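You operate a simulated robot arm through the tools that you are given. There is no shell and no other tool.

Carry out the task below with a simulated robot arm. There is one attempt and no reset: what you move stays moved.

Task
Top the middle pastry with the chart's topping for red bean.
Fine: wet the wooden peg in the white bowl, pick up the topping, press one patch on the middle, stand the peg back; the pastry stays in its slot. Set down upright: wooden peg.

Only the result counts: the job must be done as asked and must still hold three seconds after the hand-in. Knocking over, shifting, dropping, spilling or breaking anything else fails it.

Robot
A 6-joint arm with a two-finger parallel gripper, fixed in place. Base frame: the origin is at the foot of the arm, x ahead of it, y to its left, z up; the work surface is at about z = 0. Readings come in m, degrees, newtons and seconds.
With the tool pointing down near the work surface it reaches from about 0.18 to 0.46 m from the base axis. Its first joint turns from -70.0 to 70.0 degrees. Payload 1.9 kg.
The tool frame sits at the grasp point between the pads (the TCP): z along the fingers, y along the line on which they close. The tips reach 0.023 m beyond it. The gripper opens to 0.094 m. The fingers are 0.038 m wide and 0.01 m thick; the gripper's body (0.054 by 0.096 m) begins 0.039 m behind the TCP.
Orientation is that of the tool frame in the base frame, as [roll, pitch, yaw] about the fixed x, y, z axes, in that order (R = Rz(yaw) Ry(pitch) Rx(roll)). With the fingers straight down and closing along the base's y, the tool's x points along the base's -x, its y along +y and its z along -z.

Tools
- The arm moves only by the tool drive_tool. Its argument "plan" is one flat list of numbers, 6 for each row, row after row: the shift along the base's x, y, z in m, then the turn, a rotation vector about the base's x, y, z in rad. In form: [tx, ty, tz, ax, ay, az, tx, ty, tz, ax, ay, az, ...]. A call has 1 to 20 rows; each row shifts and turns the commanded pose from where the row before left it. "claw" is the opening, from 0 (shut) to 1 (fully open), set as the call begins (left out, the last holds). Rows are played at 5 a second. More than 0.05 m and 8.6 degrees between two rows, or a gripper value outside its range, and nothing of the call is played. A pose out of reach is approached as far as the arm can. The call stops where the force on the tool passes 40 N (or 10 N more than at its start, if that is more) or the arm is blocked; 0.2 s more then pass. Each finger travels about 0.108 m/s and halts on what it meets, pressing with about 31 N; the grip force reading is that of the motor and also rises with nothing between the fingers. The clock runs only during rows and for 0.2 s after the last one: add rows that do not move to give the fingers time. It gives the time, the measured TCP pose, the force on the tool (base axes), the opening and the grip force at its end, in the units of the frame above (readings bear some noise), with the torque about the TCP (base axes, N m) and any sound that the robot's microphone picked up.
- Cameras (640 x 400 px; columns grow to the right, rows downward): "scene" is fixed at [0.0489, 0.301, 0.44]; the picture's right is [-0.87, -0.50, 0.00], its down [-0.21, 0.37, -0.91] and it looks along [0.45, -0.78, -0.42] (base axes); focal length 238 px, centre (320, 200). "wrist" rides on the gripper at [0.086, 0.016, -0.075] in the tool frame; the picture's right is [-0.18, 0.98, 0.00], its down [-0.58, -0.11, -0.81] and it looks along [-0.79, -0.15, 0.59] (tool axes); focal length 243 px, centre (320, 200). There is no depth. A picture from a camera that has moved, and an enlarged one, comes with that camera's place and axes in the base frame and with its lens.
- camera(camera): a new picture of that camera. No time passes.
- inspect(camera, box): a new picture of the part [left, top, right, bottom] of that camera's present view, enlarged. No time passes.
- job_done(): hands the job in; it is judged then, once.

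Places have to be worked out from the pictures, the camera data and where the tool is seen. Open the gripper and draw the arm clear of the work before you hand the job in, unless the task says otherwise.

The tools are called after "Emit:" as name(argument=value, ...) on one line, values as JSON. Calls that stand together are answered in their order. drive_tool: Moves the arm, as the interface text tells. Its arguments: {"type":"object","properties":{"plan":{"type":"array"},"claw":{"type":"number"}},"required":["plan"]} The other tools are called the same way: camera (camera) takes a picture; inspect (camera, box) takes an enlarged picture of a part of a camera's view; job_done () hands the job in.

At the start:

```text
clock: 0.0
tool_pos: [0.3083, -0.1056, 0.3143]
orientation: [180.0, 0.1, 180.0]
force: [0.0, 0.0, -1.0]
torque: [-0.01, 0.02, -0.04]
opening: 0.0939
finger_force: 0.0
```

scene: 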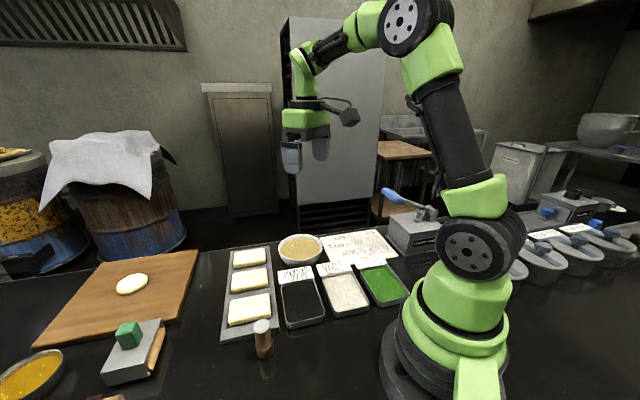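
wrist: 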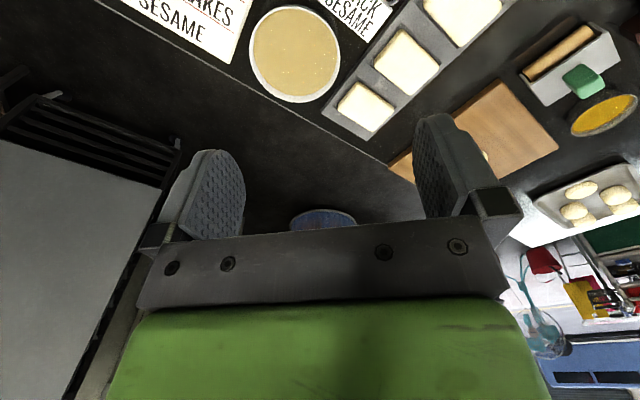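

I'll start by enlarging the work area in the scene view to read the chart and find the peg, trays and bowl.

Emit:
inspect(camera="scene", box=[210, 220, 430, 360])

Emit:
inspect(camera="scene", box=[310, 220, 410, 285])

Emit:
inspect(camera="wrist", box=[90, 0, 410, 200])

```text
2.86 times, centred on (320, 290) of scene
camera zoom: at [0.0489, 0.301, 0.44], right [-0.87, -0.5, 0.0], down [-0.21, 0.37, -0.91], along [0.45, -0.78, -0.42], focal length 679 px, centre (320, -57)
```

zoom: 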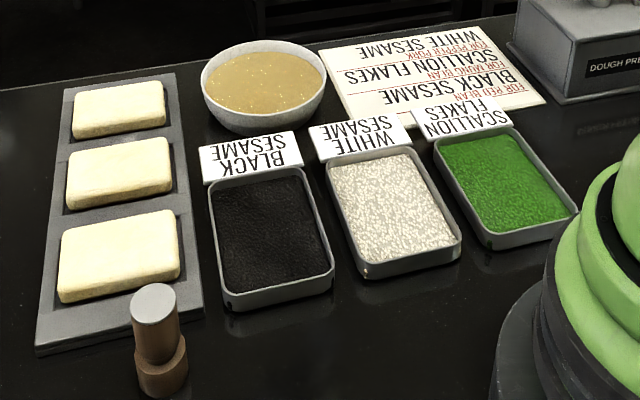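

```text
6.15 times, centred on (360, 252) of scene
camera zoom: at [0.0489, 0.301, 0.44], right [-0.87, -0.5, 0.0], down [-0.21, 0.37, -0.91], along [0.45, -0.78, -0.42], focal length 1463 px, centre (74, -123)
```

zoom: 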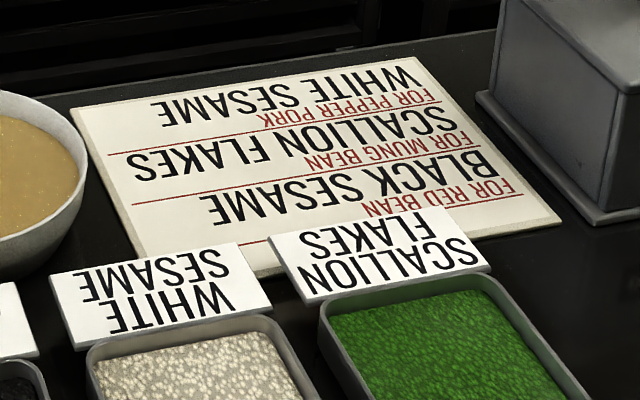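

```text
2.00 times, centred on (250, 100) of wrist
camera zoom: at [0.2224, -0.0903, 0.3885], right [0.18, 0.98, 0.0], down [0.58, -0.11, 0.81], along [0.79, -0.15, -0.59], focal length 485 px, centre (460, 400)
```

zoom: 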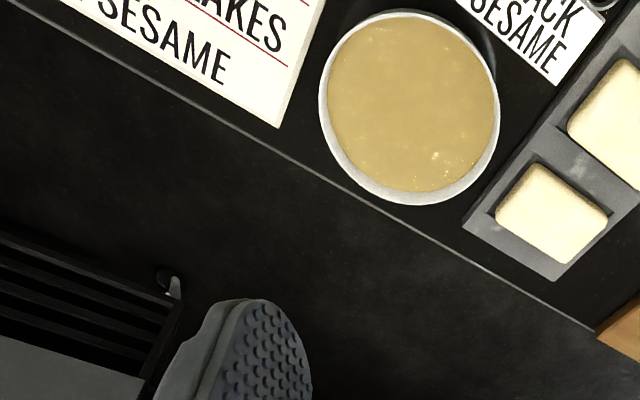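

The chart's red lines appear to group "FOR RED BEAN" with "BLACK SESAME", and the peg seems to stand near (0.27, 0.12). I'll check both with tighter enlargements.

Emit:
inspect(camera="scene", box=[235, 305, 299, 365])

Emit:
inspect(camera="scene", box=[322, 225, 402, 270])

Emit:
inspect(camera="scene", box=[270, 228, 334, 268])

Emit:
inspect(camera="scene", box=[215, 240, 295, 350])

```text
6.67 times, centred on (267, 335) of scene
camera zoom: at [0.0489, 0.301, 0.44], right [-0.87, -0.5, 0.0], down [-0.21, 0.37, -0.91], along [0.45, -0.78, -0.42], focal length 1585 px, centre (673, -700)
```

zoom: 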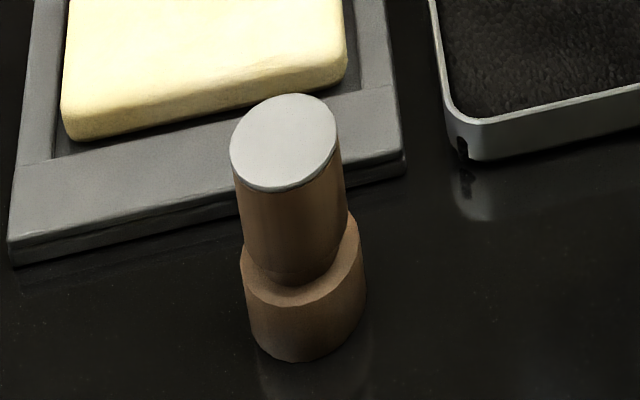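

```text
8.00 times, centred on (362, 248) of scene
camera zoom: at [0.0489, 0.301, 0.44], right [-0.87, -0.5, 0.0], down [-0.21, 0.37, -0.91], along [0.45, -0.78, -0.42], focal length 1902 px, centre (-16, -180)
```

zoom: 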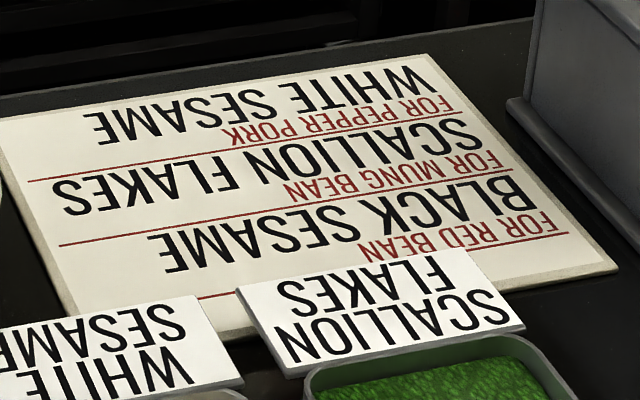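

```text
10.00 times, centred on (302, 248) of scene
camera zoom: at [0.0489, 0.301, 0.44], right [-0.87, -0.5, 0.0], down [-0.21, 0.37, -0.91], along [0.45, -0.78, -0.42], focal length 2378 px, centre (500, -280)
```

zoom: 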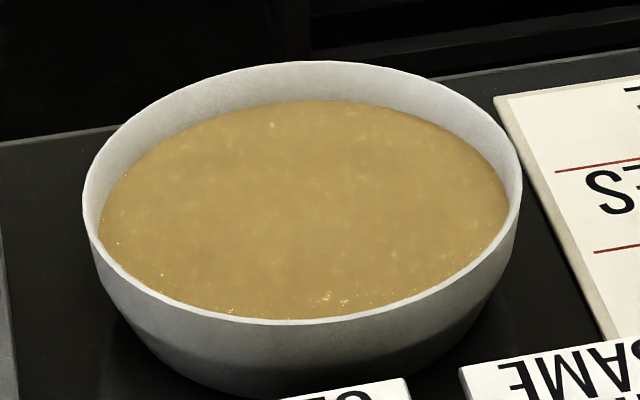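

```text
3.64 times, centred on (255, 295) of scene
camera zoom: at [0.0489, 0.301, 0.44], right [-0.87, -0.5, 0.0], down [-0.21, 0.37, -0.91], along [0.45, -0.78, -0.42], focal length 865 px, centre (556, -146)
```

zoom: 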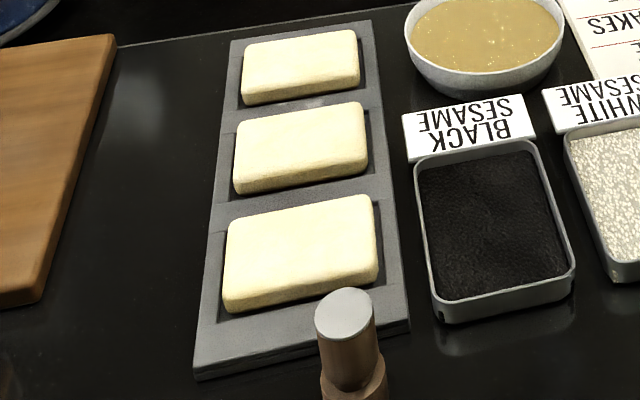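

The chart reads red bean → black sesame, which is the tray nearest the pastries. I'll move the open gripper, staying high, to a place where the wrist camera can see the peg up close.

Emit:
drive_tool(plan=[-0.011, 0.0277, -0.014, 0, 0, 0, -0.011, 0.0277, -0.014, 0, 0, 0, -0.011, 0.0277, -0.014, 0, 0, 0, -0.011, 0.0277, -0.014, 0, 0, 0, -0.011, 0.0277, -0.014, 0, 0, 0, -0.011, 0.0277, -0.014, 0, 0, 0, -0.011, 0.0277, -0.014, 0, 0, 0, -0.011, 0.0277, -0.014, 0, 0, 0, 0, 0, 0, 0, 0, 0], claw=1)

```text
clock: 2.0
tool_pos: [0.2227, 0.1167, 0.2016]
orientation: [179.9, 0.1, -180.0]
force: [-0.2, 0.6, -0.2]
torque: [0.0, -0.01, 0.01]
opening: 0.0942
finger_force: 0.1
```

The tool is at (0.223, 0.117, 0.202). I'll take both pictures to locate the peg and trays.

Emit:
camera(camera="wrist")

Emit:
camera(camera="scene")

```text
taken
camera wrist: at [0.1361, 0.1313, 0.2759], right [0.18, 0.98, 0.0], down [0.58, -0.11, 0.81], along [0.79, -0.15, -0.59], focal length 243 px, centre (320, 200)
```

wrist: 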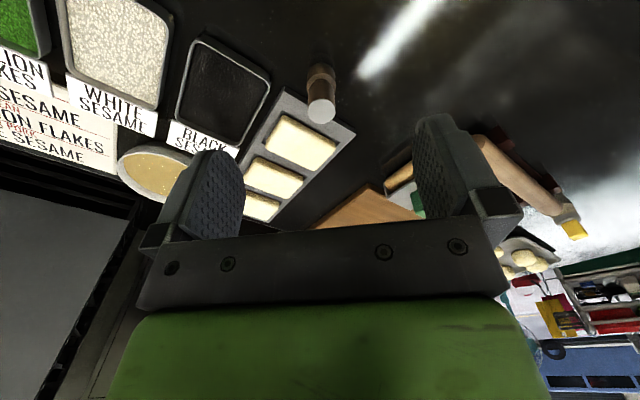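

```text
taken
```

scene: 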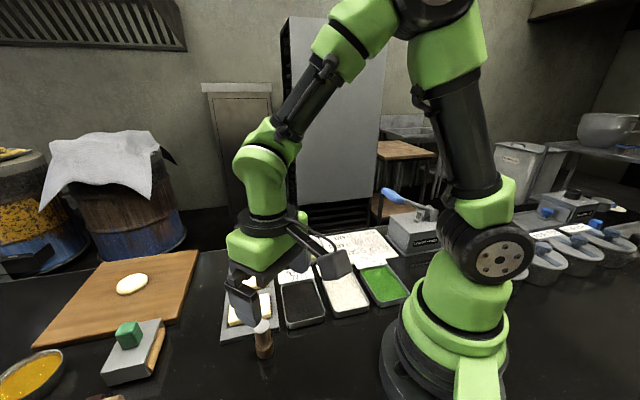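

Emit:
inspect(camera="wrist", box=[280, 50, 360, 130])

Emit:
inspect(camera="wrist", box=[120, 20, 360, 230])

```text
5.00 times, centred on (320, 90) of wrist
camera zoom: at [0.1361, 0.1313, 0.2759], right [0.18, 0.98, 0.0], down [0.58, -0.11, 0.81], along [0.79, -0.15, -0.59], focal length 1213 px, centre (320, 750)
```

zoom: 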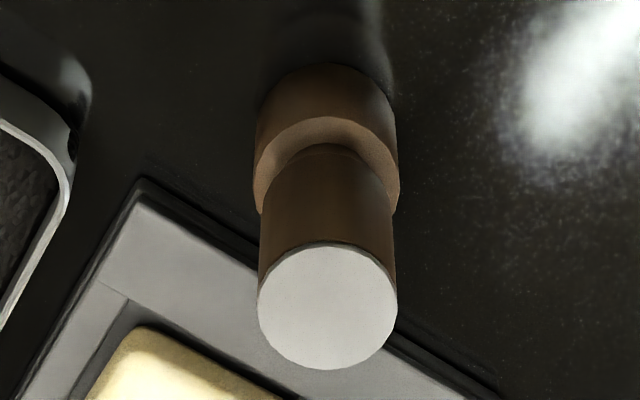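

```text
1.90 times, centred on (240, 125) of wrist
camera zoom: at [0.1361, 0.1313, 0.2759], right [0.18, 0.98, 0.0], down [0.58, -0.11, 0.81], along [0.79, -0.15, -0.59], focal length 462 px, centre (472, 343)
```

zoom: 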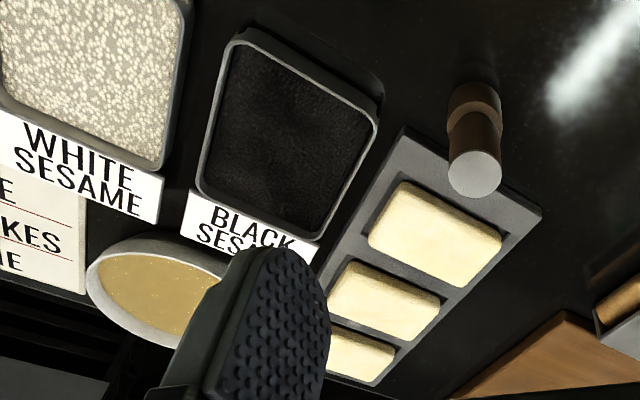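

From both cameras I judge the peg to be at about (0.273, 0.110), 0.07 tall, with a handle about 26 mm wide from z≈0.025 up and a wider foot about 31 mm across. I'll half-close the gripper and go directly above it with the tips still clear, then check alignment.

Emit:
drive_tool(plan=[0.017, -0.0022, -0.022, 0, 0, 0, 0.017, -0.0022, -0.022, 0, 0, 0, 0.016, -0.0022, -0.022, 0, 0, 0, 0, 0, 0, 0, 0, 0], claw=0.65)

Emit:
camera(camera="wrist")

Emit:
inspect(camera="scene", box=[215, 250, 315, 370])

```text
clock: 3.0
tool_pos: [0.2716, 0.1068, 0.1341]
orientation: [180.0, 0.1, -179.9]
force: [0.3, 0.2, -0.4]
torque: [0.0, 0.01, 0.01]
opening: 0.0612
finger_force: 0.1
```

```text
taken
camera wrist: at [0.1846, 0.1224, 0.2095], right [0.18, 0.98, 0.0], down [0.58, -0.11, 0.81], along [0.79, -0.15, -0.59], focal length 243 px, centre (320, 200)
```

wrist: 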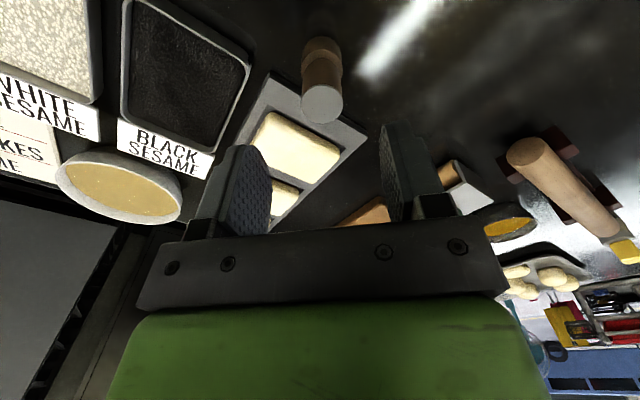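

```text
3.33 times, centred on (265, 310) of scene
camera zoom: at [0.049, 0.301, 0.44], right [-0.87, -0.5, 0.0], down [-0.21, 0.37, -0.91], along [0.45, -0.78, -0.42], focal length 792 px, centre (503, -167)
```

zoom: 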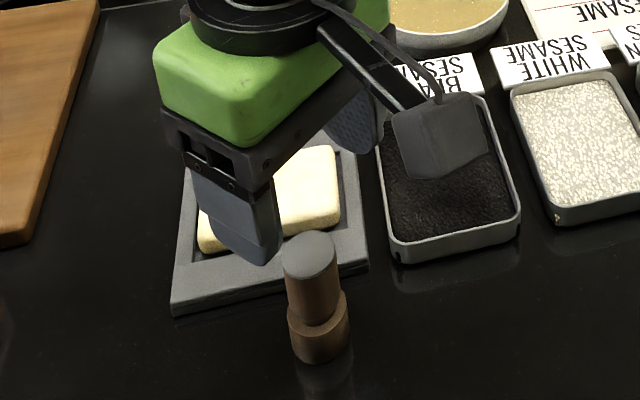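

The peg is visible below and between the fingers, so I'll enlarge it to refine its position before descending.

Emit:
inspect(camera="wrist", box=[280, 25, 370, 130])

Emit:
inspect(camera="wrist", box=[40, 130, 200, 240])

```text
3.81 times, centred on (325, 78) of wrist
camera zoom: at [0.1846, 0.1224, 0.2095], right [0.18, 0.98, 0.0], down [0.58, -0.11, 0.81], along [0.79, -0.15, -0.59], focal length 924 px, centre (301, 667)
```

zoom: 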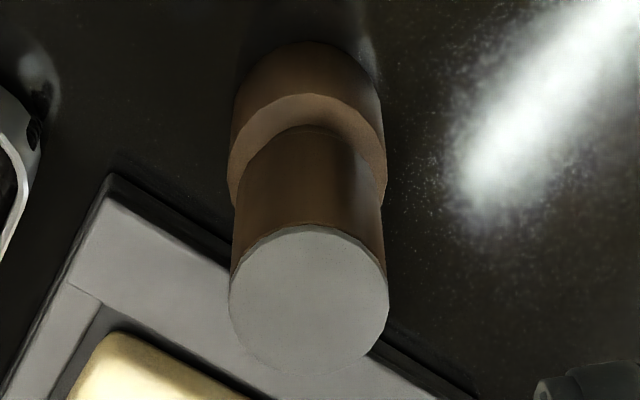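

```text
3.64 times, centred on (120, 185) of wrist
camera zoom: at [0.1846, 0.1224, 0.2095], right [0.18, 0.98, 0.0], down [0.58, -0.11, 0.81], along [0.79, -0.15, -0.59], focal length 882 px, centre (1047, 254)
```

zoom: 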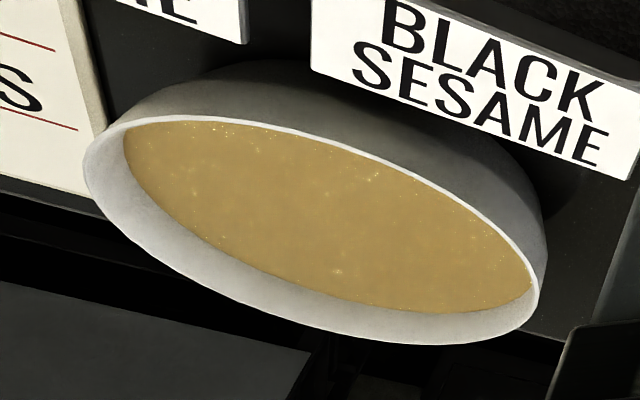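

The peg axis comes out at (0.271, 0.108), about 1.5 mm to +y of the tool axis. I'll correct for that and lower to z≈0.051, so the tips stay just above the foot's shoulder, with the gripper still open.

Emit:
drive_tool(plan=[0, 0.0015, -0.02, 0, 0, 0, 0, 0, -0.02, 0, 0, 0, 0, 0, -0.02, 0, 0, 0, 0, 0, -0.012, 0, 0, 0, 0, 0, -0.011, 0, 0, 0, 0, 0, 0, 0, 0, 0], claw=0.65)

Emit:
camera(camera="wrist")

Emit:
inspect(camera="scene", box=[215, 250, 315, 370])

```text
clock: 4.4
tool_pos: [0.271, 0.1111, 0.0542]
orientation: [-180.0, 0.1, 179.9]
force: [0.1, -0.7, 0.3]
torque: [-0.04, -0.02, -0.01]
opening: 0.0611
finger_force: 0.1
```

```text
taken
camera wrist: at [0.1839, 0.1262, 0.1274], right [0.18, 0.98, 0.0], down [0.58, -0.11, 0.81], along [0.79, -0.15, -0.59], focal length 243 px, centre (320, 200)
```

wrist: 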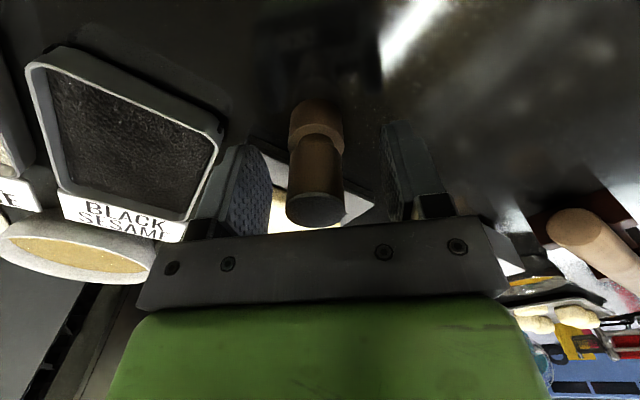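

```text
3.33 times, centred on (265, 310) of scene
camera zoom: at [0.0489, 0.301, 0.44], right [-0.87, -0.5, 0.0], down [-0.21, 0.37, -0.91], along [0.45, -0.78, -0.42], focal length 792 px, centre (503, -167)
```

zoom: 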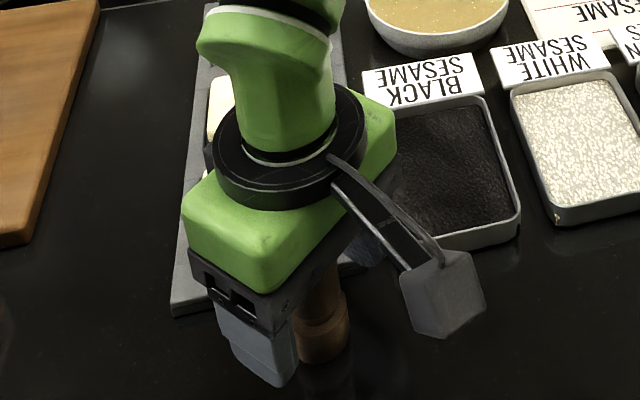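

The tool reads y=0.111 here, so I'll re-measure the peg in this close wrist view to see how it sits between the pads.

Emit:
inspect(camera="wrist", box=[190, 80, 460, 250])

```text
2.35 times, centred on (325, 165) of wrist
camera zoom: at [0.1839, 0.1262, 0.1274], right [0.18, 0.98, 0.0], down [0.58, -0.11, 0.81], along [0.79, -0.15, -0.59], focal length 571 px, centre (308, 282)
```

zoom: 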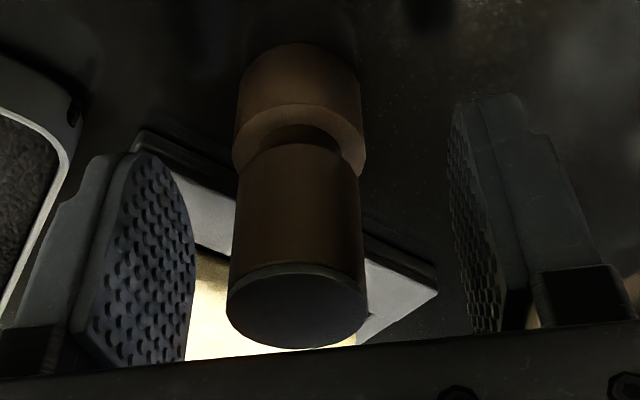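

The peg axis is at y≈0.1085 and the tool at ≈0.110, with tips ≈5 mm above the shoulder. I'll nudge −1.5 mm in y to centre, then close and wait.

Emit:
drive_tool(plan=[0, -0.0015, 0, 0, 0, 0, 0, 0, 0, 0, 0, 0], claw=0.65)

Emit:
drive_tool(plan=[0, 0, 0, 0, 0, 0, 0, 0, 0, 0, 0, 0, 0, 0, 0, 0, 0, 0, 0, 0, 0, 0, 0, 0], claw=0)

Emit:
inspect(camera="wrist", box=[190, 80, 460, 250])

```text
clock: 5.0
tool_pos: [0.27, 0.1083, 0.0544]
orientation: [-180.0, 0.1, -180.0]
force: [0.3, -0.5, -0.6]
torque: [-0.03, 0.01, 0.01]
opening: 0.0615
finger_force: 0.1
```

```text
clock: 6.0
tool_pos: [0.2702, 0.1089, 0.0527]
orientation: [180.0, 0.1, 180.0]
force: [0.1, -0.1, -0.8]
torque: [0.0, -0.02, 0.02]
opening: 0.0261
finger_force: 30.8
```

```text
2.35 times, centred on (325, 165) of wrist
camera zoom: at [0.1832, 0.1246, 0.1276], right [0.18, 0.98, 0.0], down [0.58, -0.11, 0.81], along [0.79, -0.15, -0.59], focal length 571 px, centre (308, 282)
```

zoom: 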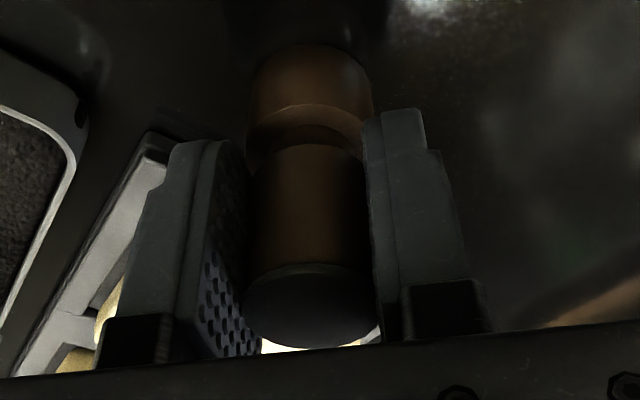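

The peg is held: opening 26.1 mm, grip 30.8 N. I'll lift it straight up 0.10 m and check that it's secure.

Emit:
drive_tool(plan=[0, 0, 0.01, 0, 0, 0, 0, 0, 0.02, 0, 0, 0, 0, 0, 0.025, 0, 0, 0, 0, 0, 0.025, 0, 0, 0, 0, 0, 0.02, 0, 0, 0, 0, 0, 0, 0, 0, 0], claw=0)

Emit:
camera(camera="scene")

Emit:
camera(camera="wrist")

```text
clock: 7.4
tool_pos: [0.2708, 0.1092, 0.1539]
orientation: [-180.0, 0.1, 180.0]
force: [0.4, -0.8, -0.2]
torque: [0.03, 0.03, 0.0]
opening: 0.0261
finger_force: 30.9
```

```text
taken
```

scene: 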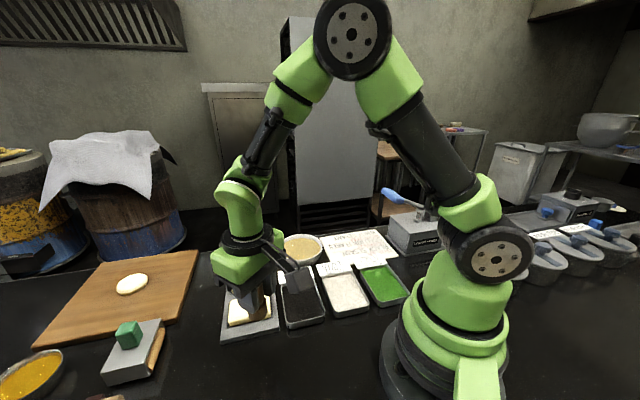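

```text
taken
camera wrist: at [0.1838, 0.1258, 0.2289], right [0.18, 0.98, 0.0], down [0.58, -0.11, 0.81], along [0.79, -0.15, -0.59], focal length 243 px, centre (320, 200)
```

wrist: 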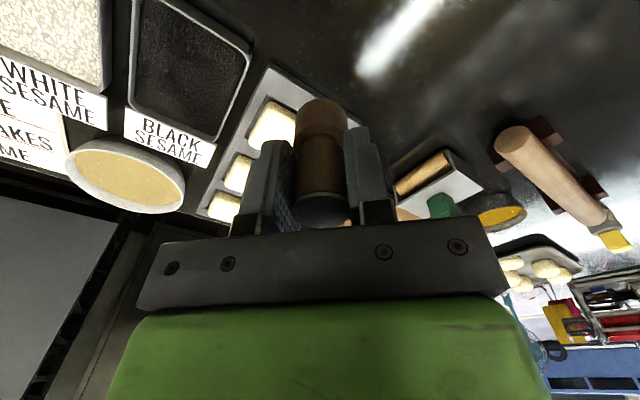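

The peg came up cleanly as one piece. I'll carry it partway toward the bowl, over the trays at a safe height, to a spot where the wrist camera sees the bowl unobstructed.

Emit:
drive_tool(plan=[0.006, -0.0278, 0, 0, 0, 0, 0.006, -0.0278, 0, 0, 0, 0, 0.006, -0.0278, 0, 0, 0, 0, 0.006, -0.0278, 0, 0, 0, 0, 0.006, -0.0278, 0, 0, 0, 0, 0, 0, 0, 0, 0, 0, 0, 0, 0, 0, 0, 0], claw=0)

Emit:
camera(camera="wrist")

Emit:
inspect(camera="wrist", box=[140, 60, 300, 210])

Emit:
inspect(camera="scene", box=[200, 220, 360, 350])

```text
clock: 9.0
tool_pos: [0.3001, -0.0293, 0.1524]
orientation: [180.0, 0.0, 180.0]
force: [1.2, 0.2, -0.4]
torque: [-0.03, 0.01, 0.03]
opening: 0.0263
finger_force: 30.5
```

```text
taken
camera wrist: at [0.2136, -0.0137, 0.2272], right [0.18, 0.98, 0.0], down [0.58, -0.11, 0.81], along [0.79, -0.15, -0.59], focal length 243 px, centre (320, 200)
```

wrist: 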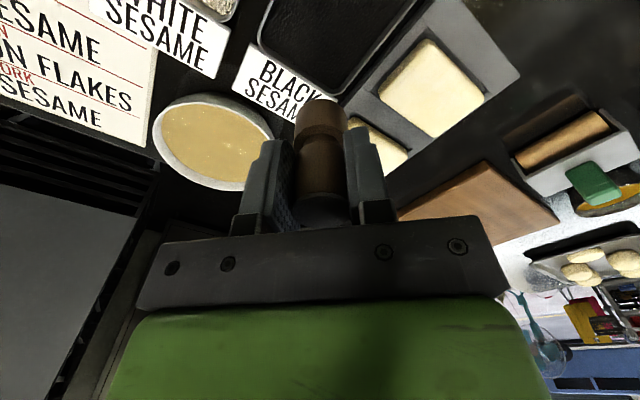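

```text
2.67 times, centred on (220, 135) of wrist
camera zoom: at [0.2136, -0.0137, 0.2272], right [0.18, 0.98, 0.0], down [0.58, -0.11, 0.81], along [0.79, -0.15, -0.59], focal length 647 px, centre (587, 373)
```

zoom: 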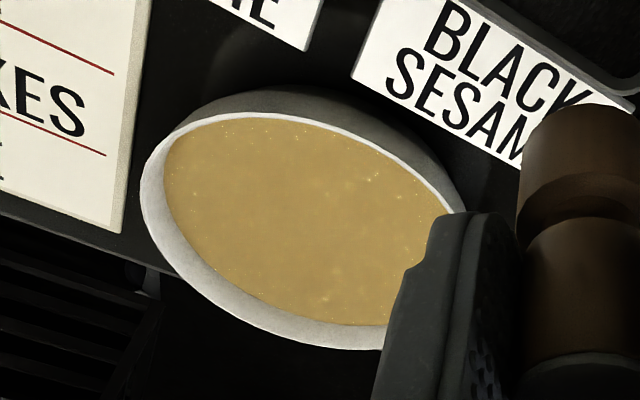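

```text
3.08 times, centred on (280, 285) of scene
camera zoom: at [0.049, 0.301, 0.44], right [-0.87, -0.5, 0.0], down [-0.21, 0.37, -0.91], along [0.45, -0.78, -0.42], focal length 732 px, centre (443, -62)
```

zoom: 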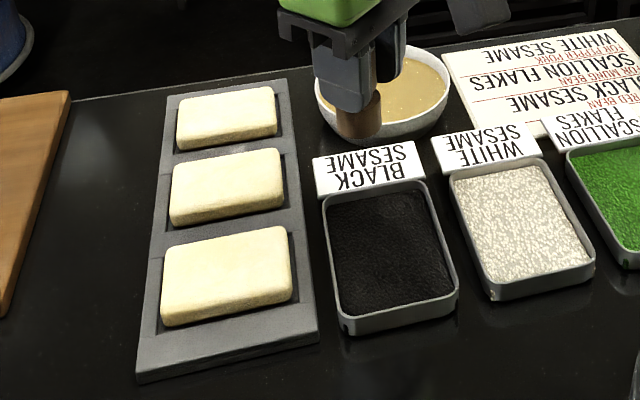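

I place the bowl's centre at about (0.370, −0.149), rim radius about 0.058, rim height about 0.037, with liquid roughly 11 mm below the rim (z≈0.026). I'll carry the peg above the bowl, still high, and check from the scene camera.

Emit:
drive_tool(plan=[0.014, -0.024, 0, 0, 0, 0, 0.014, -0.024, 0, 0, 0, 0, 0.014, -0.024, 0, 0, 0, 0, 0.014, -0.024, 0, 0, 0, 0, 0.014, -0.0235, 0, 0, 0, 0, 0, 0, 0, 0, 0, 0, 0, 0, 0, 0, 0, 0], claw=0)

Emit:
camera(camera="scene")

Emit:
inspect(camera="scene", box=[250, 200, 360, 280])

Emit:
camera(camera="wrist")

```text
clock: 10.6
tool_pos: [0.3706, -0.1509, 0.1532]
orientation: [179.9, 0.1, -180.0]
force: [0.1, -1.1, -0.6]
torque: [-0.03, -0.04, -0.02]
opening: 0.0261
finger_force: 30.8
```

```text
taken
```

scene: 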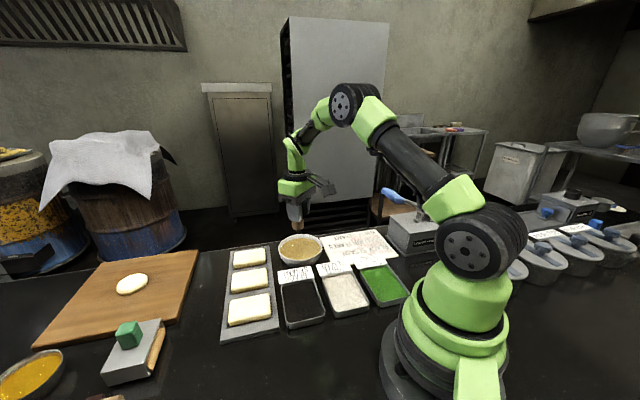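

```text
5.00 times, centred on (305, 240) of scene
camera zoom: at [0.049, 0.301, 0.44], right [-0.87, -0.5, 0.0], down [-0.21, 0.37, -0.91], along [0.45, -0.78, -0.42], focal length 1189 px, centre (395, 0)
```

zoom: 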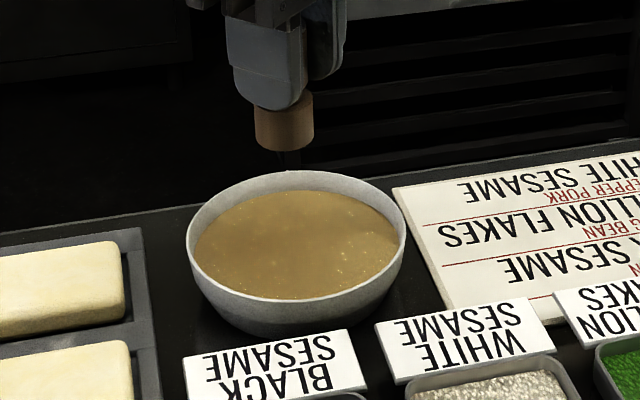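

```text
taken
camera wrist: at [0.2833, -0.134, 0.2265], right [0.18, 0.98, 0.0], down [0.58, -0.11, 0.81], along [0.79, -0.15, -0.59], focal length 243 px, centre (320, 200)
```

wrist: 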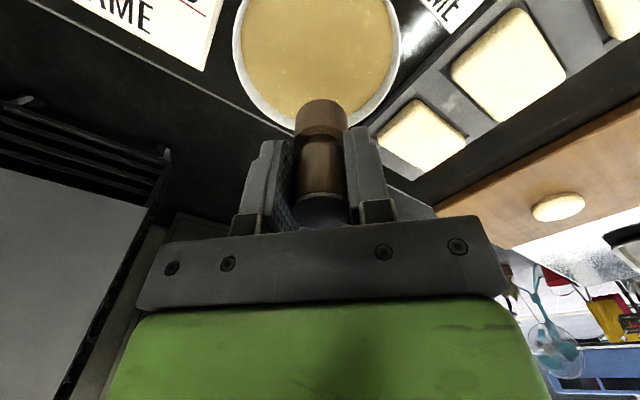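

The peg is over the middle of the liquid in both views. I'll lower it so the peg's foot is just above the surface, then look.

Emit:
drive_tool(plan=[0, 0, -0.02, 0, 0, 0, 0, 0, -0.02, 0, 0, 0, 0, 0, -0.015, 0, 0, 0, 0, 0, -0.01, 0, 0, 0, 0, 0, 0, 0, 0, 0], claw=0)

Emit:
inspect(camera="scene", box=[260, 215, 340, 275])

```text
clock: 11.8
tool_pos: [0.3702, -0.1479, 0.0882]
orientation: [-180.0, 0.1, -180.0]
force: [-0.1, -0.5, -0.5]
torque: [0.01, 0.03, 0.02]
opening: 0.0262
finger_force: 31.3
```

```text
6.67 times, centred on (300, 245) of scene
camera zoom: at [0.0489, 0.301, 0.44], right [-0.87, -0.5, 0.0], down [-0.21, 0.37, -0.91], along [0.45, -0.78, -0.42], focal length 1585 px, centre (453, -100)
```

zoom: 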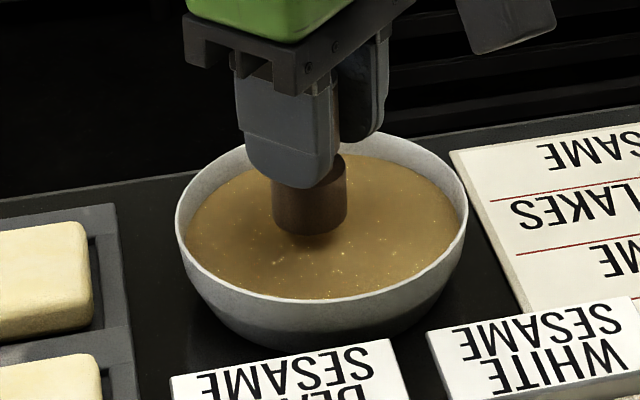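

The foot is just above the liquid (bottom at z≈0.035). I'll lower it slowly another 14 mm and watch the force.

Emit:
drive_tool(plan=[0, 0, -0.004, 0, 0, 0, 0, 0, -0.004, 0, 0, 0, 0, 0, -0.003, 0, 0, 0, 0, 0, -0.003, 0, 0, 0, 0, 0, 0, 0, 0, 0], claw=0)

Emit:
inspect(camera="scene", box=[260, 215, 340, 275])

```text
clock: 13.0
tool_pos: [0.3723, -0.1498, 0.076]
orientation: [-179.9, 0.4, -179.9]
force: [1.1, 1.4, 30.6]
torque: [0.06, -0.23, -0.01]
opening: 0.0261
finger_force: 31.3
```

```text
6.67 times, centred on (300, 245) of scene
camera zoom: at [0.0489, 0.3011, 0.44], right [-0.87, -0.5, 0.0], down [-0.21, 0.37, -0.91], along [0.45, -0.78, -0.42], focal length 1585 px, centre (453, -100)
```

zoom: 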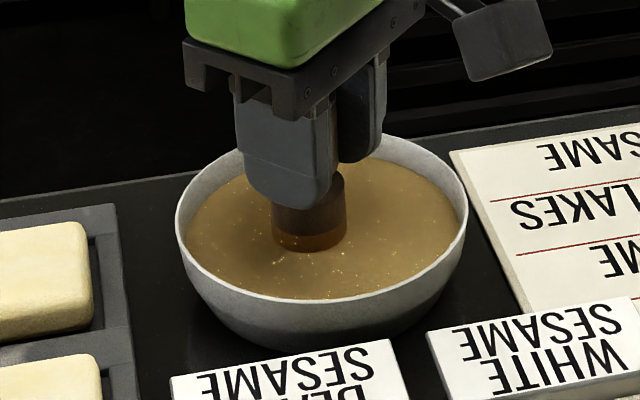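

The force rose to about 31 N, so the peg has touched something solid in the bowl, and its foot shows a wet band. I'll lift straight out right away and check the peg.

Emit:
drive_tool(plan=[0, 0, 0.004, 0, 0, 0, 0, 0, 0.01, 0, 0, 0, 0, 0, 0.01, 0, 0, 0, 0, 0, 0.02, 0, 0, 0, 0, 0, 0.02, 0, 0, 0, 0, 0, 0.015, 0, 0, 0, 0, 0, 0, 0, 0, 0], claw=0)

Emit:
inspect(camera="scene", box=[250, 190, 350, 275])

Emit:
inspect(camera="wrist", box=[230, 80, 410, 240])

```text
clock: 14.6
tool_pos: [0.3708, -0.1498, 0.1529]
orientation: [180.0, 0.2, 180.0]
force: [-0.4, 0.4, -0.3]
torque: [-0.01, 0.03, 0.01]
opening: 0.0261
finger_force: 30.9
```

```text
4.71 times, centred on (300, 232) of scene
camera zoom: at [0.0489, 0.301, 0.44], right [-0.87, -0.5, 0.0], down [-0.21, 0.37, -0.91], along [0.45, -0.78, -0.42], focal length 1119 px, centre (414, 47)
```

zoom: 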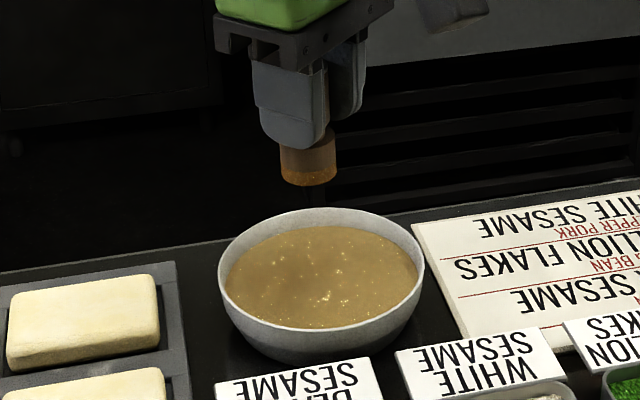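

```text
2.50 times, centred on (320, 160) of wrist
camera zoom: at [0.2853, -0.1344, 0.2271], right [0.18, 0.98, 0.0], down [0.58, -0.11, 0.81], along [0.79, -0.15, -0.59], focal length 606 px, centre (320, 300)
```

zoom: 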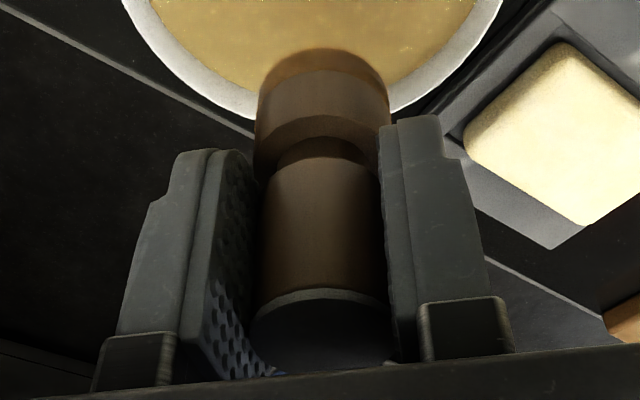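

The peg's foot is wet and it still sits upright in the grip. Next I'll carry it at the same height to above the black sesame tray, which I judge to be centred at about (0.269, −0.009).

Emit:
drive_tool(plan=[-0.017, 0.0235, 0, 0, 0, 0, -0.017, 0.0235, 0, 0, 0, 0, -0.017, 0.0235, 0, 0, 0, 0, -0.017, 0.0235, 0, 0, 0, 0, -0.017, 0.0235, 0, 0, 0, 0, -0.017, 0.0235, 0, 0, 0, 0, 0, 0, 0, 0, 0, 0, 0, 0, 0, 0, 0, 0], claw=0)

Emit:
camera(camera="wrist")

Emit:
inspect(camera="scene", box=[230, 230, 370, 340])

```text
clock: 16.4
tool_pos: [0.269, -0.0051, 0.1541]
orientation: [-179.9, 0.1, 180.0]
force: [0.7, -0.9, 0.3]
torque: [0.01, 0.01, 0.01]
opening: 0.0259
finger_force: 31.2
```

```text
taken
camera wrist: at [0.183, 0.009, 0.2278], right [0.18, 0.98, 0.0], down [0.58, -0.11, 0.81], along [0.79, -0.15, -0.59], focal length 243 px, centre (320, 200)
```

wrist: 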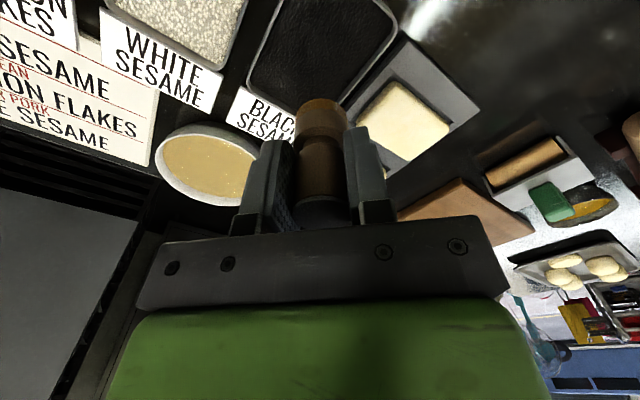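

```text
3.64 times, centred on (300, 285) of scene
camera zoom: at [0.0489, 0.301, 0.44], right [-0.87, -0.5, 0.0], down [-0.21, 0.37, -0.91], along [0.45, -0.78, -0.42], focal length 865 px, centre (393, -109)
```

zoom: 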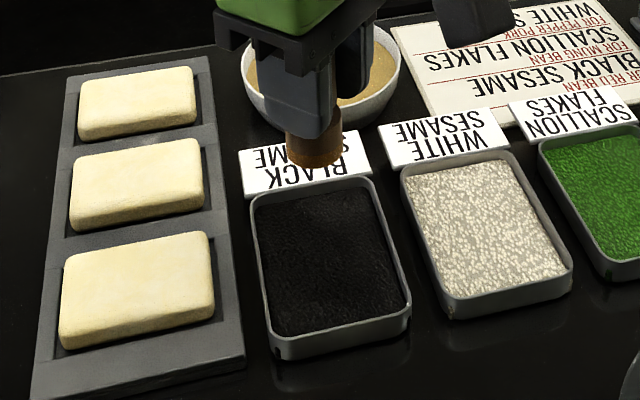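

The spot straight below the peg projects close to the middle of the black sesame. I'll descend to about 25 mm above the table and look before touching.

Emit:
drive_tool(plan=[0, 0, -0.02, 0, 0, 0, 0, 0, -0.02, 0, 0, 0, 0, 0, -0.02, 0, 0, 0, 0, 0, -0.015, 0, 0, 0, 0, 0, 0, 0, 0, 0], claw=0)

Emit:
inspect(camera="scene", box=[265, 250, 345, 335])

```text
clock: 17.6
tool_pos: [0.2704, -0.0079, 0.0766]
orientation: [180.0, 0.1, 180.0]
force: [0.8, 0.3, -1.5]
torque: [0.0, -0.02, 0.01]
opening: 0.026
finger_force: 30.6
```

```text
4.71 times, centred on (305, 292) of scene
camera zoom: at [0.0489, 0.301, 0.44], right [-0.87, -0.5, 0.0], down [-0.21, 0.37, -0.91], along [0.45, -0.78, -0.42], focal length 1119 px, centre (391, -235)
```

zoom: 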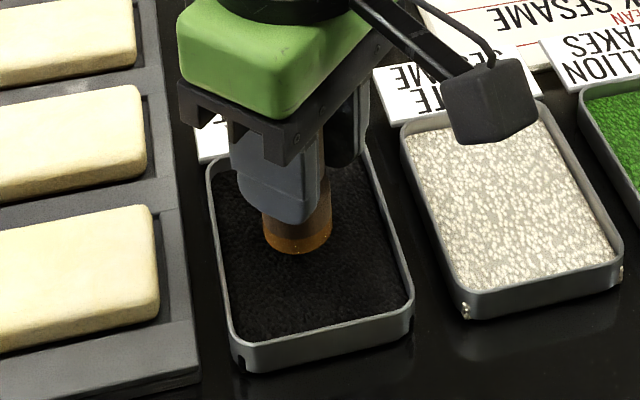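

All clear; the foot hovers over the sesame. I'll lower in 2 mm rows and watch the force.

Emit:
drive_tool(plan=[0, 0, -0.002, 0, 0, 0, 0, 0, -0.002, 0, 0, 0, 0, 0, -0.002, 0, 0, 0, 0, 0, -0.002, 0, 0, 0], claw=0)

```text
clock: 18.6
tool_pos: [0.2687, -0.0087, 0.069]
orientation: [-180.0, 0.1, 179.9]
force: [-0.6, 0.4, -1.1]
torque: [-0.02, 0.0, 0.01]
opening: 0.0261
finger_force: 31.4
```

No contact yet (foot at z≈0.017), so I'll continue in 1 mm rows.

Emit:
drive_tool(plan=[0, 0, -0.001, 0, 0, 0, 0, 0, -0.001, 0, 0, 0, 0, 0, -0.001, 0, 0, 0], claw=0)

Emit:
inspect(camera="scene", box=[265, 250, 345, 335])

```text
clock: 19.4
tool_pos: [0.2687, -0.0082, 0.0666]
orientation: [179.9, 0.2, 180.0]
force: [-0.6, -0.3, -0.8]
torque: [-0.03, 0.01, 0.03]
opening: 0.0262
finger_force: 31.1
```

```text
4.71 times, centred on (305, 292) of scene
camera zoom: at [0.0489, 0.301, 0.44], right [-0.87, -0.5, 0.0], down [-0.21, 0.37, -0.91], along [0.45, -0.78, -0.42], focal length 1119 px, centre (391, -235)
```

zoom: 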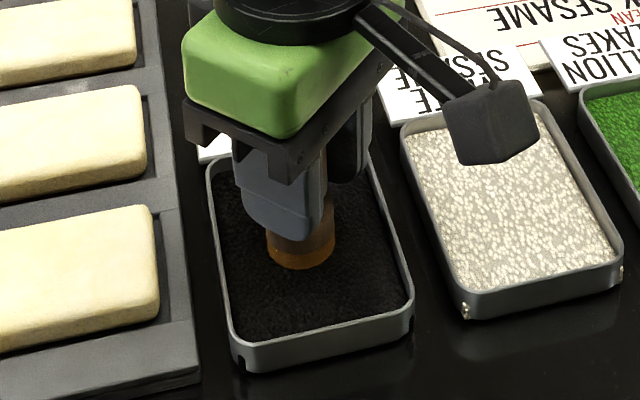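

Still no contact at foot z≈0.014, though the picture shows it very near the surface. I'll go on in 1 mm rows.

Emit:
drive_tool(plan=[0, 0, -0.001, 0, 0, 0, 0, 0, -0.001, 0, 0, 0, 0, 0, 0, 0, 0, 0], claw=0)

```text
clock: 20.2
tool_pos: [0.2692, -0.009, 0.0654]
orientation: [-180.0, 0.2, -180.0]
force: [-6.1, -3.3, 29.1]
torque: [-0.23, -0.03, -0.07]
opening: 0.0261
finger_force: 31.1
```

Contact: 29 N with the foot at z≈0.013, so the foot is pressed firmly into the sesame. I'll lift it straight out and inspect the foot.

Emit:
drive_tool(plan=[0, 0, 0.002, 0, 0, 0, 0, 0, 0.01, 0, 0, 0, 0, 0, 0.02, 0, 0, 0, 0, 0, 0.02, 0, 0, 0, 0, 0, 0.02, 0, 0, 0, 0, 0, 0.016, 0, 0, 0, 0, 0, 0, 0, 0, 0], claw=0)

Emit:
inspect(camera="scene", box=[255, 220, 355, 340])

Emit:
inspect(camera="wrist", box=[230, 0, 410, 240])

```text
clock: 21.8
tool_pos: [0.2704, -0.0073, 0.1532]
orientation: [-180.0, 0.1, 179.9]
force: [0.4, -0.3, -1.0]
torque: [-0.02, -0.03, -0.02]
opening: 0.026
finger_force: 31.7
```

```text
3.33 times, centred on (305, 280) of scene
camera zoom: at [0.0489, 0.301, 0.44], right [-0.87, -0.5, 0.0], down [-0.21, 0.37, -0.91], along [0.45, -0.78, -0.42], focal length 792 px, centre (370, -67)
```

zoom: 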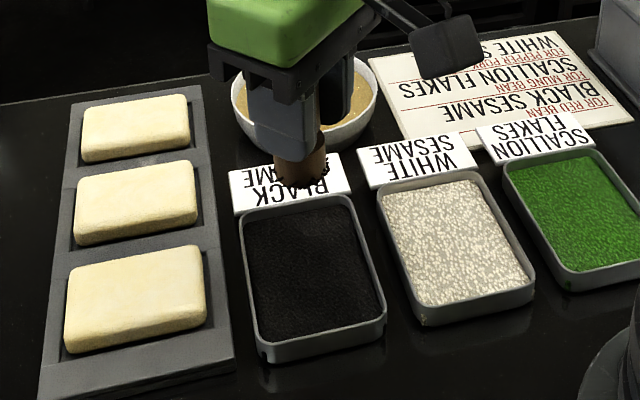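

```text
1.67 times, centred on (320, 120) of wrist
camera zoom: at [0.1825, 0.0078, 0.2263], right [0.18, 0.98, 0.0], down [0.58, -0.11, 0.81], along [0.79, -0.15, -0.59], focal length 404 px, centre (320, 333)
```

zoom: 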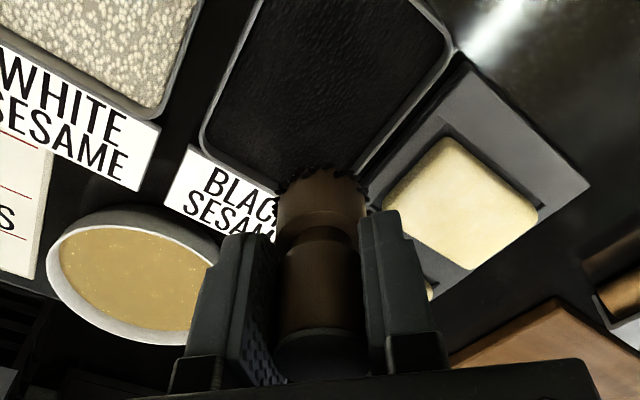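

The foot is coated with black sesame, and the tray and labels look undisturbed. I'll move to a side position where the wrist camera can see the middle pastry clearly and get its centre more exactly.

Emit:
drive_tool(plan=[0.012, -0.0145, 0, 0, 0, 0, 0.012, -0.0145, 0, 0, 0, 0, 0.012, -0.0145, 0, 0, 0, 0, 0.012, -0.0145, 0, 0, 0, 0, 0.012, -0.0145, 0, 0, 0, 0, 0, 0, 0, 0, 0, 0, 0, 0, 0, 0, 0, 0], claw=0)

Emit:
camera(camera="wrist")

Emit:
inspect(camera="wrist", box=[370, 30, 550, 200])

Emit:
inspect(camera="scene", box=[215, 235, 295, 325])

```text
clock: 23.4
tool_pos: [0.3299, -0.0806, 0.1516]
orientation: [179.9, 0.0, -180.0]
force: [0.2, -0.4, 0.0]
torque: [0.0, 0.0, -0.01]
opening: 0.026
finger_force: 30.7
```

```text
taken
camera wrist: at [0.2436, -0.0647, 0.2263], right [0.18, 0.98, 0.0], down [0.58, -0.11, 0.81], along [0.79, -0.15, -0.59], focal length 243 px, centre (320, 200)
```

wrist: 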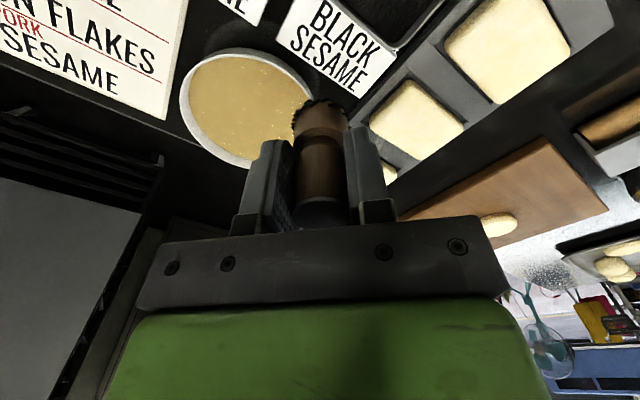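

```text
2.35 times, centred on (460, 115) of wrist
camera zoom: at [0.2436, -0.0647, 0.2263], right [0.18, 0.98, 0.0], down [0.58, -0.11, 0.81], along [0.79, -0.15, -0.59], focal length 571 px, centre (-9, 400)
```

zoom: 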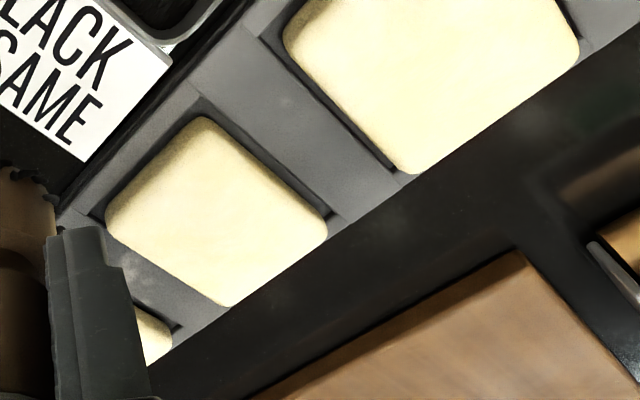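

```text
4.44 times, centred on (255, 280) of scene
camera zoom: at [0.049, 0.301, 0.44], right [-0.87, -0.5, 0.0], down [-0.21, 0.37, -0.91], along [0.45, -0.78, -0.42], focal length 1057 px, centre (609, -156)
```

zoom: 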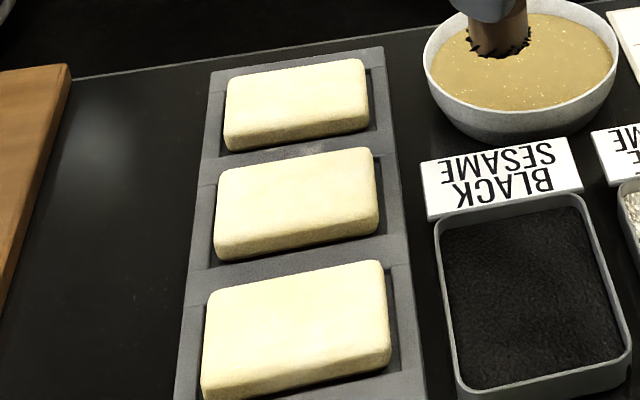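

I can see the middle pastry fully here. I'll enlarge it in both views to pin down its top face.

Emit:
inspect(camera="wrist", box=[390, 70, 480, 170])

Emit:
inspect(camera="scene", box=[225, 258, 280, 302])

```text
4.00 times, centred on (435, 120) of wrist
camera zoom: at [0.2436, -0.0647, 0.2263], right [0.18, 0.98, 0.0], down [0.58, -0.11, 0.81], along [0.79, -0.15, -0.59], focal length 970 px, centre (-140, 520)
```

zoom: 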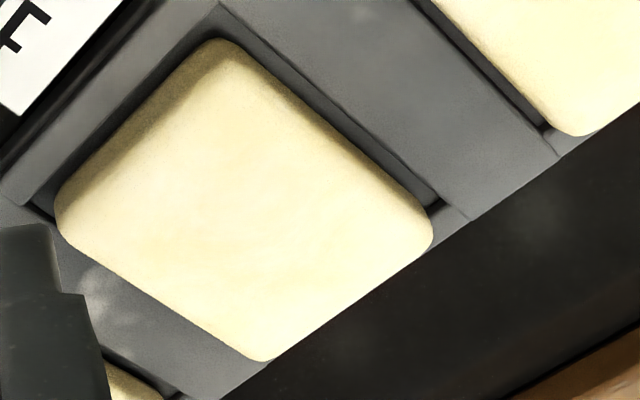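

```text
9.09 times, centred on (252, 280) of scene
camera zoom: at [0.049, 0.301, 0.44], right [-0.87, -0.5, 0.0], down [-0.21, 0.37, -0.91], along [0.45, -0.78, -0.42], focal length 2161 px, centre (934, -527)
```

zoom: 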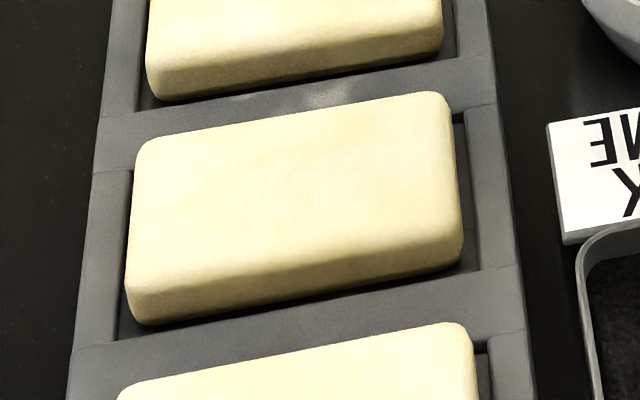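

I judge the middle pastry's top face to be centred at about (0.4085, 0.002) with its top near z≈0.025. I'll carry the peg there at height and check.

Emit:
drive_tool(plan=[0.016, 0.0166, 0, 0, 0, 0, 0.016, 0.0166, 0, 0, 0, 0, 0.016, 0.0166, 0, 0, 0, 0, 0.016, 0.0166, 0, 0, 0, 0, 0.016, 0.0166, 0, 0, 0, 0, 0, 0, 0, 0, 0, 0, 0, 0, 0, 0, 0, 0], claw=0)

Emit:
camera(camera="wrist")

Emit:
inspect(camera="scene", box=[205, 205, 305, 325])

```text
clock: 25.0
tool_pos: [0.411, 0.0013, 0.1533]
orientation: [-180.0, 0.2, 180.0]
force: [0.2, 0.1, 0.1]
torque: [0.0, -0.02, 0.01]
opening: 0.026
finger_force: 31.3
```

```text
taken
camera wrist: at [0.324, 0.016, 0.2278], right [0.18, 0.98, 0.0], down [0.58, -0.11, 0.81], along [0.79, -0.15, -0.59], focal length 243 px, centre (320, 200)
```

wrist: 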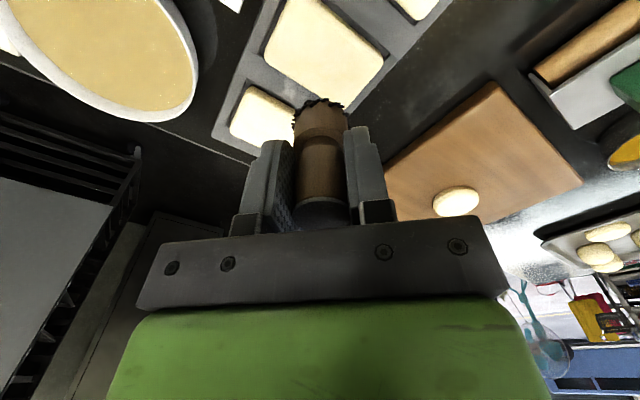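

```text
3.33 times, centred on (255, 265) of scene
camera zoom: at [0.0489, 0.301, 0.44], right [-0.87, -0.5, 0.0], down [-0.21, 0.37, -0.91], along [0.45, -0.78, -0.42], focal length 792 px, centre (537, -17)
```

zoom: 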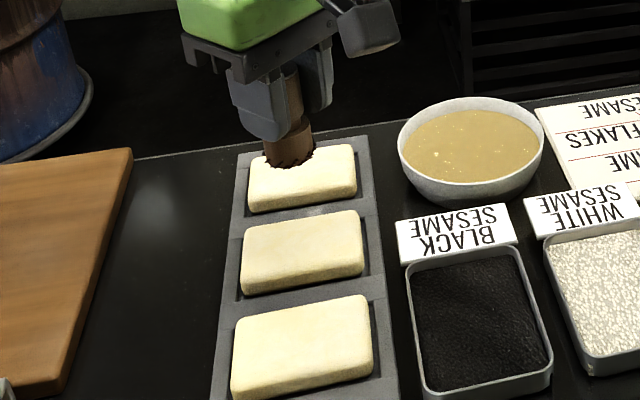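

The spot below the peg falls on the middle pastry in the wrist view. I'll enlarge that to check the centring.

Emit:
inspect(camera="wrist", box=[220, 0, 420, 150])

```text
2.67 times, centred on (320, 75) of wrist
camera zoom: at [0.324, 0.016, 0.2278], right [0.18, 0.98, 0.0], down [0.58, -0.11, 0.81], along [0.79, -0.15, -0.59], focal length 647 px, centre (320, 533)
```

zoom: 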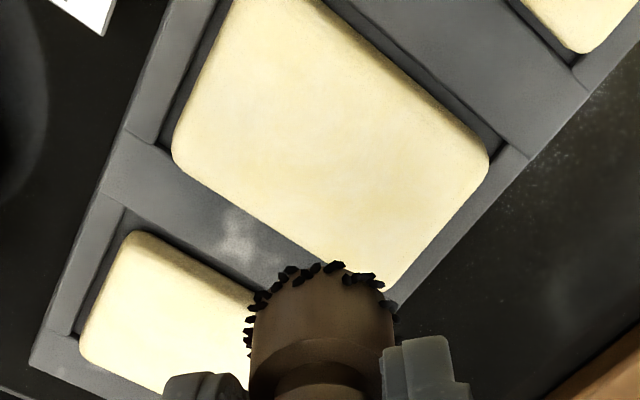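

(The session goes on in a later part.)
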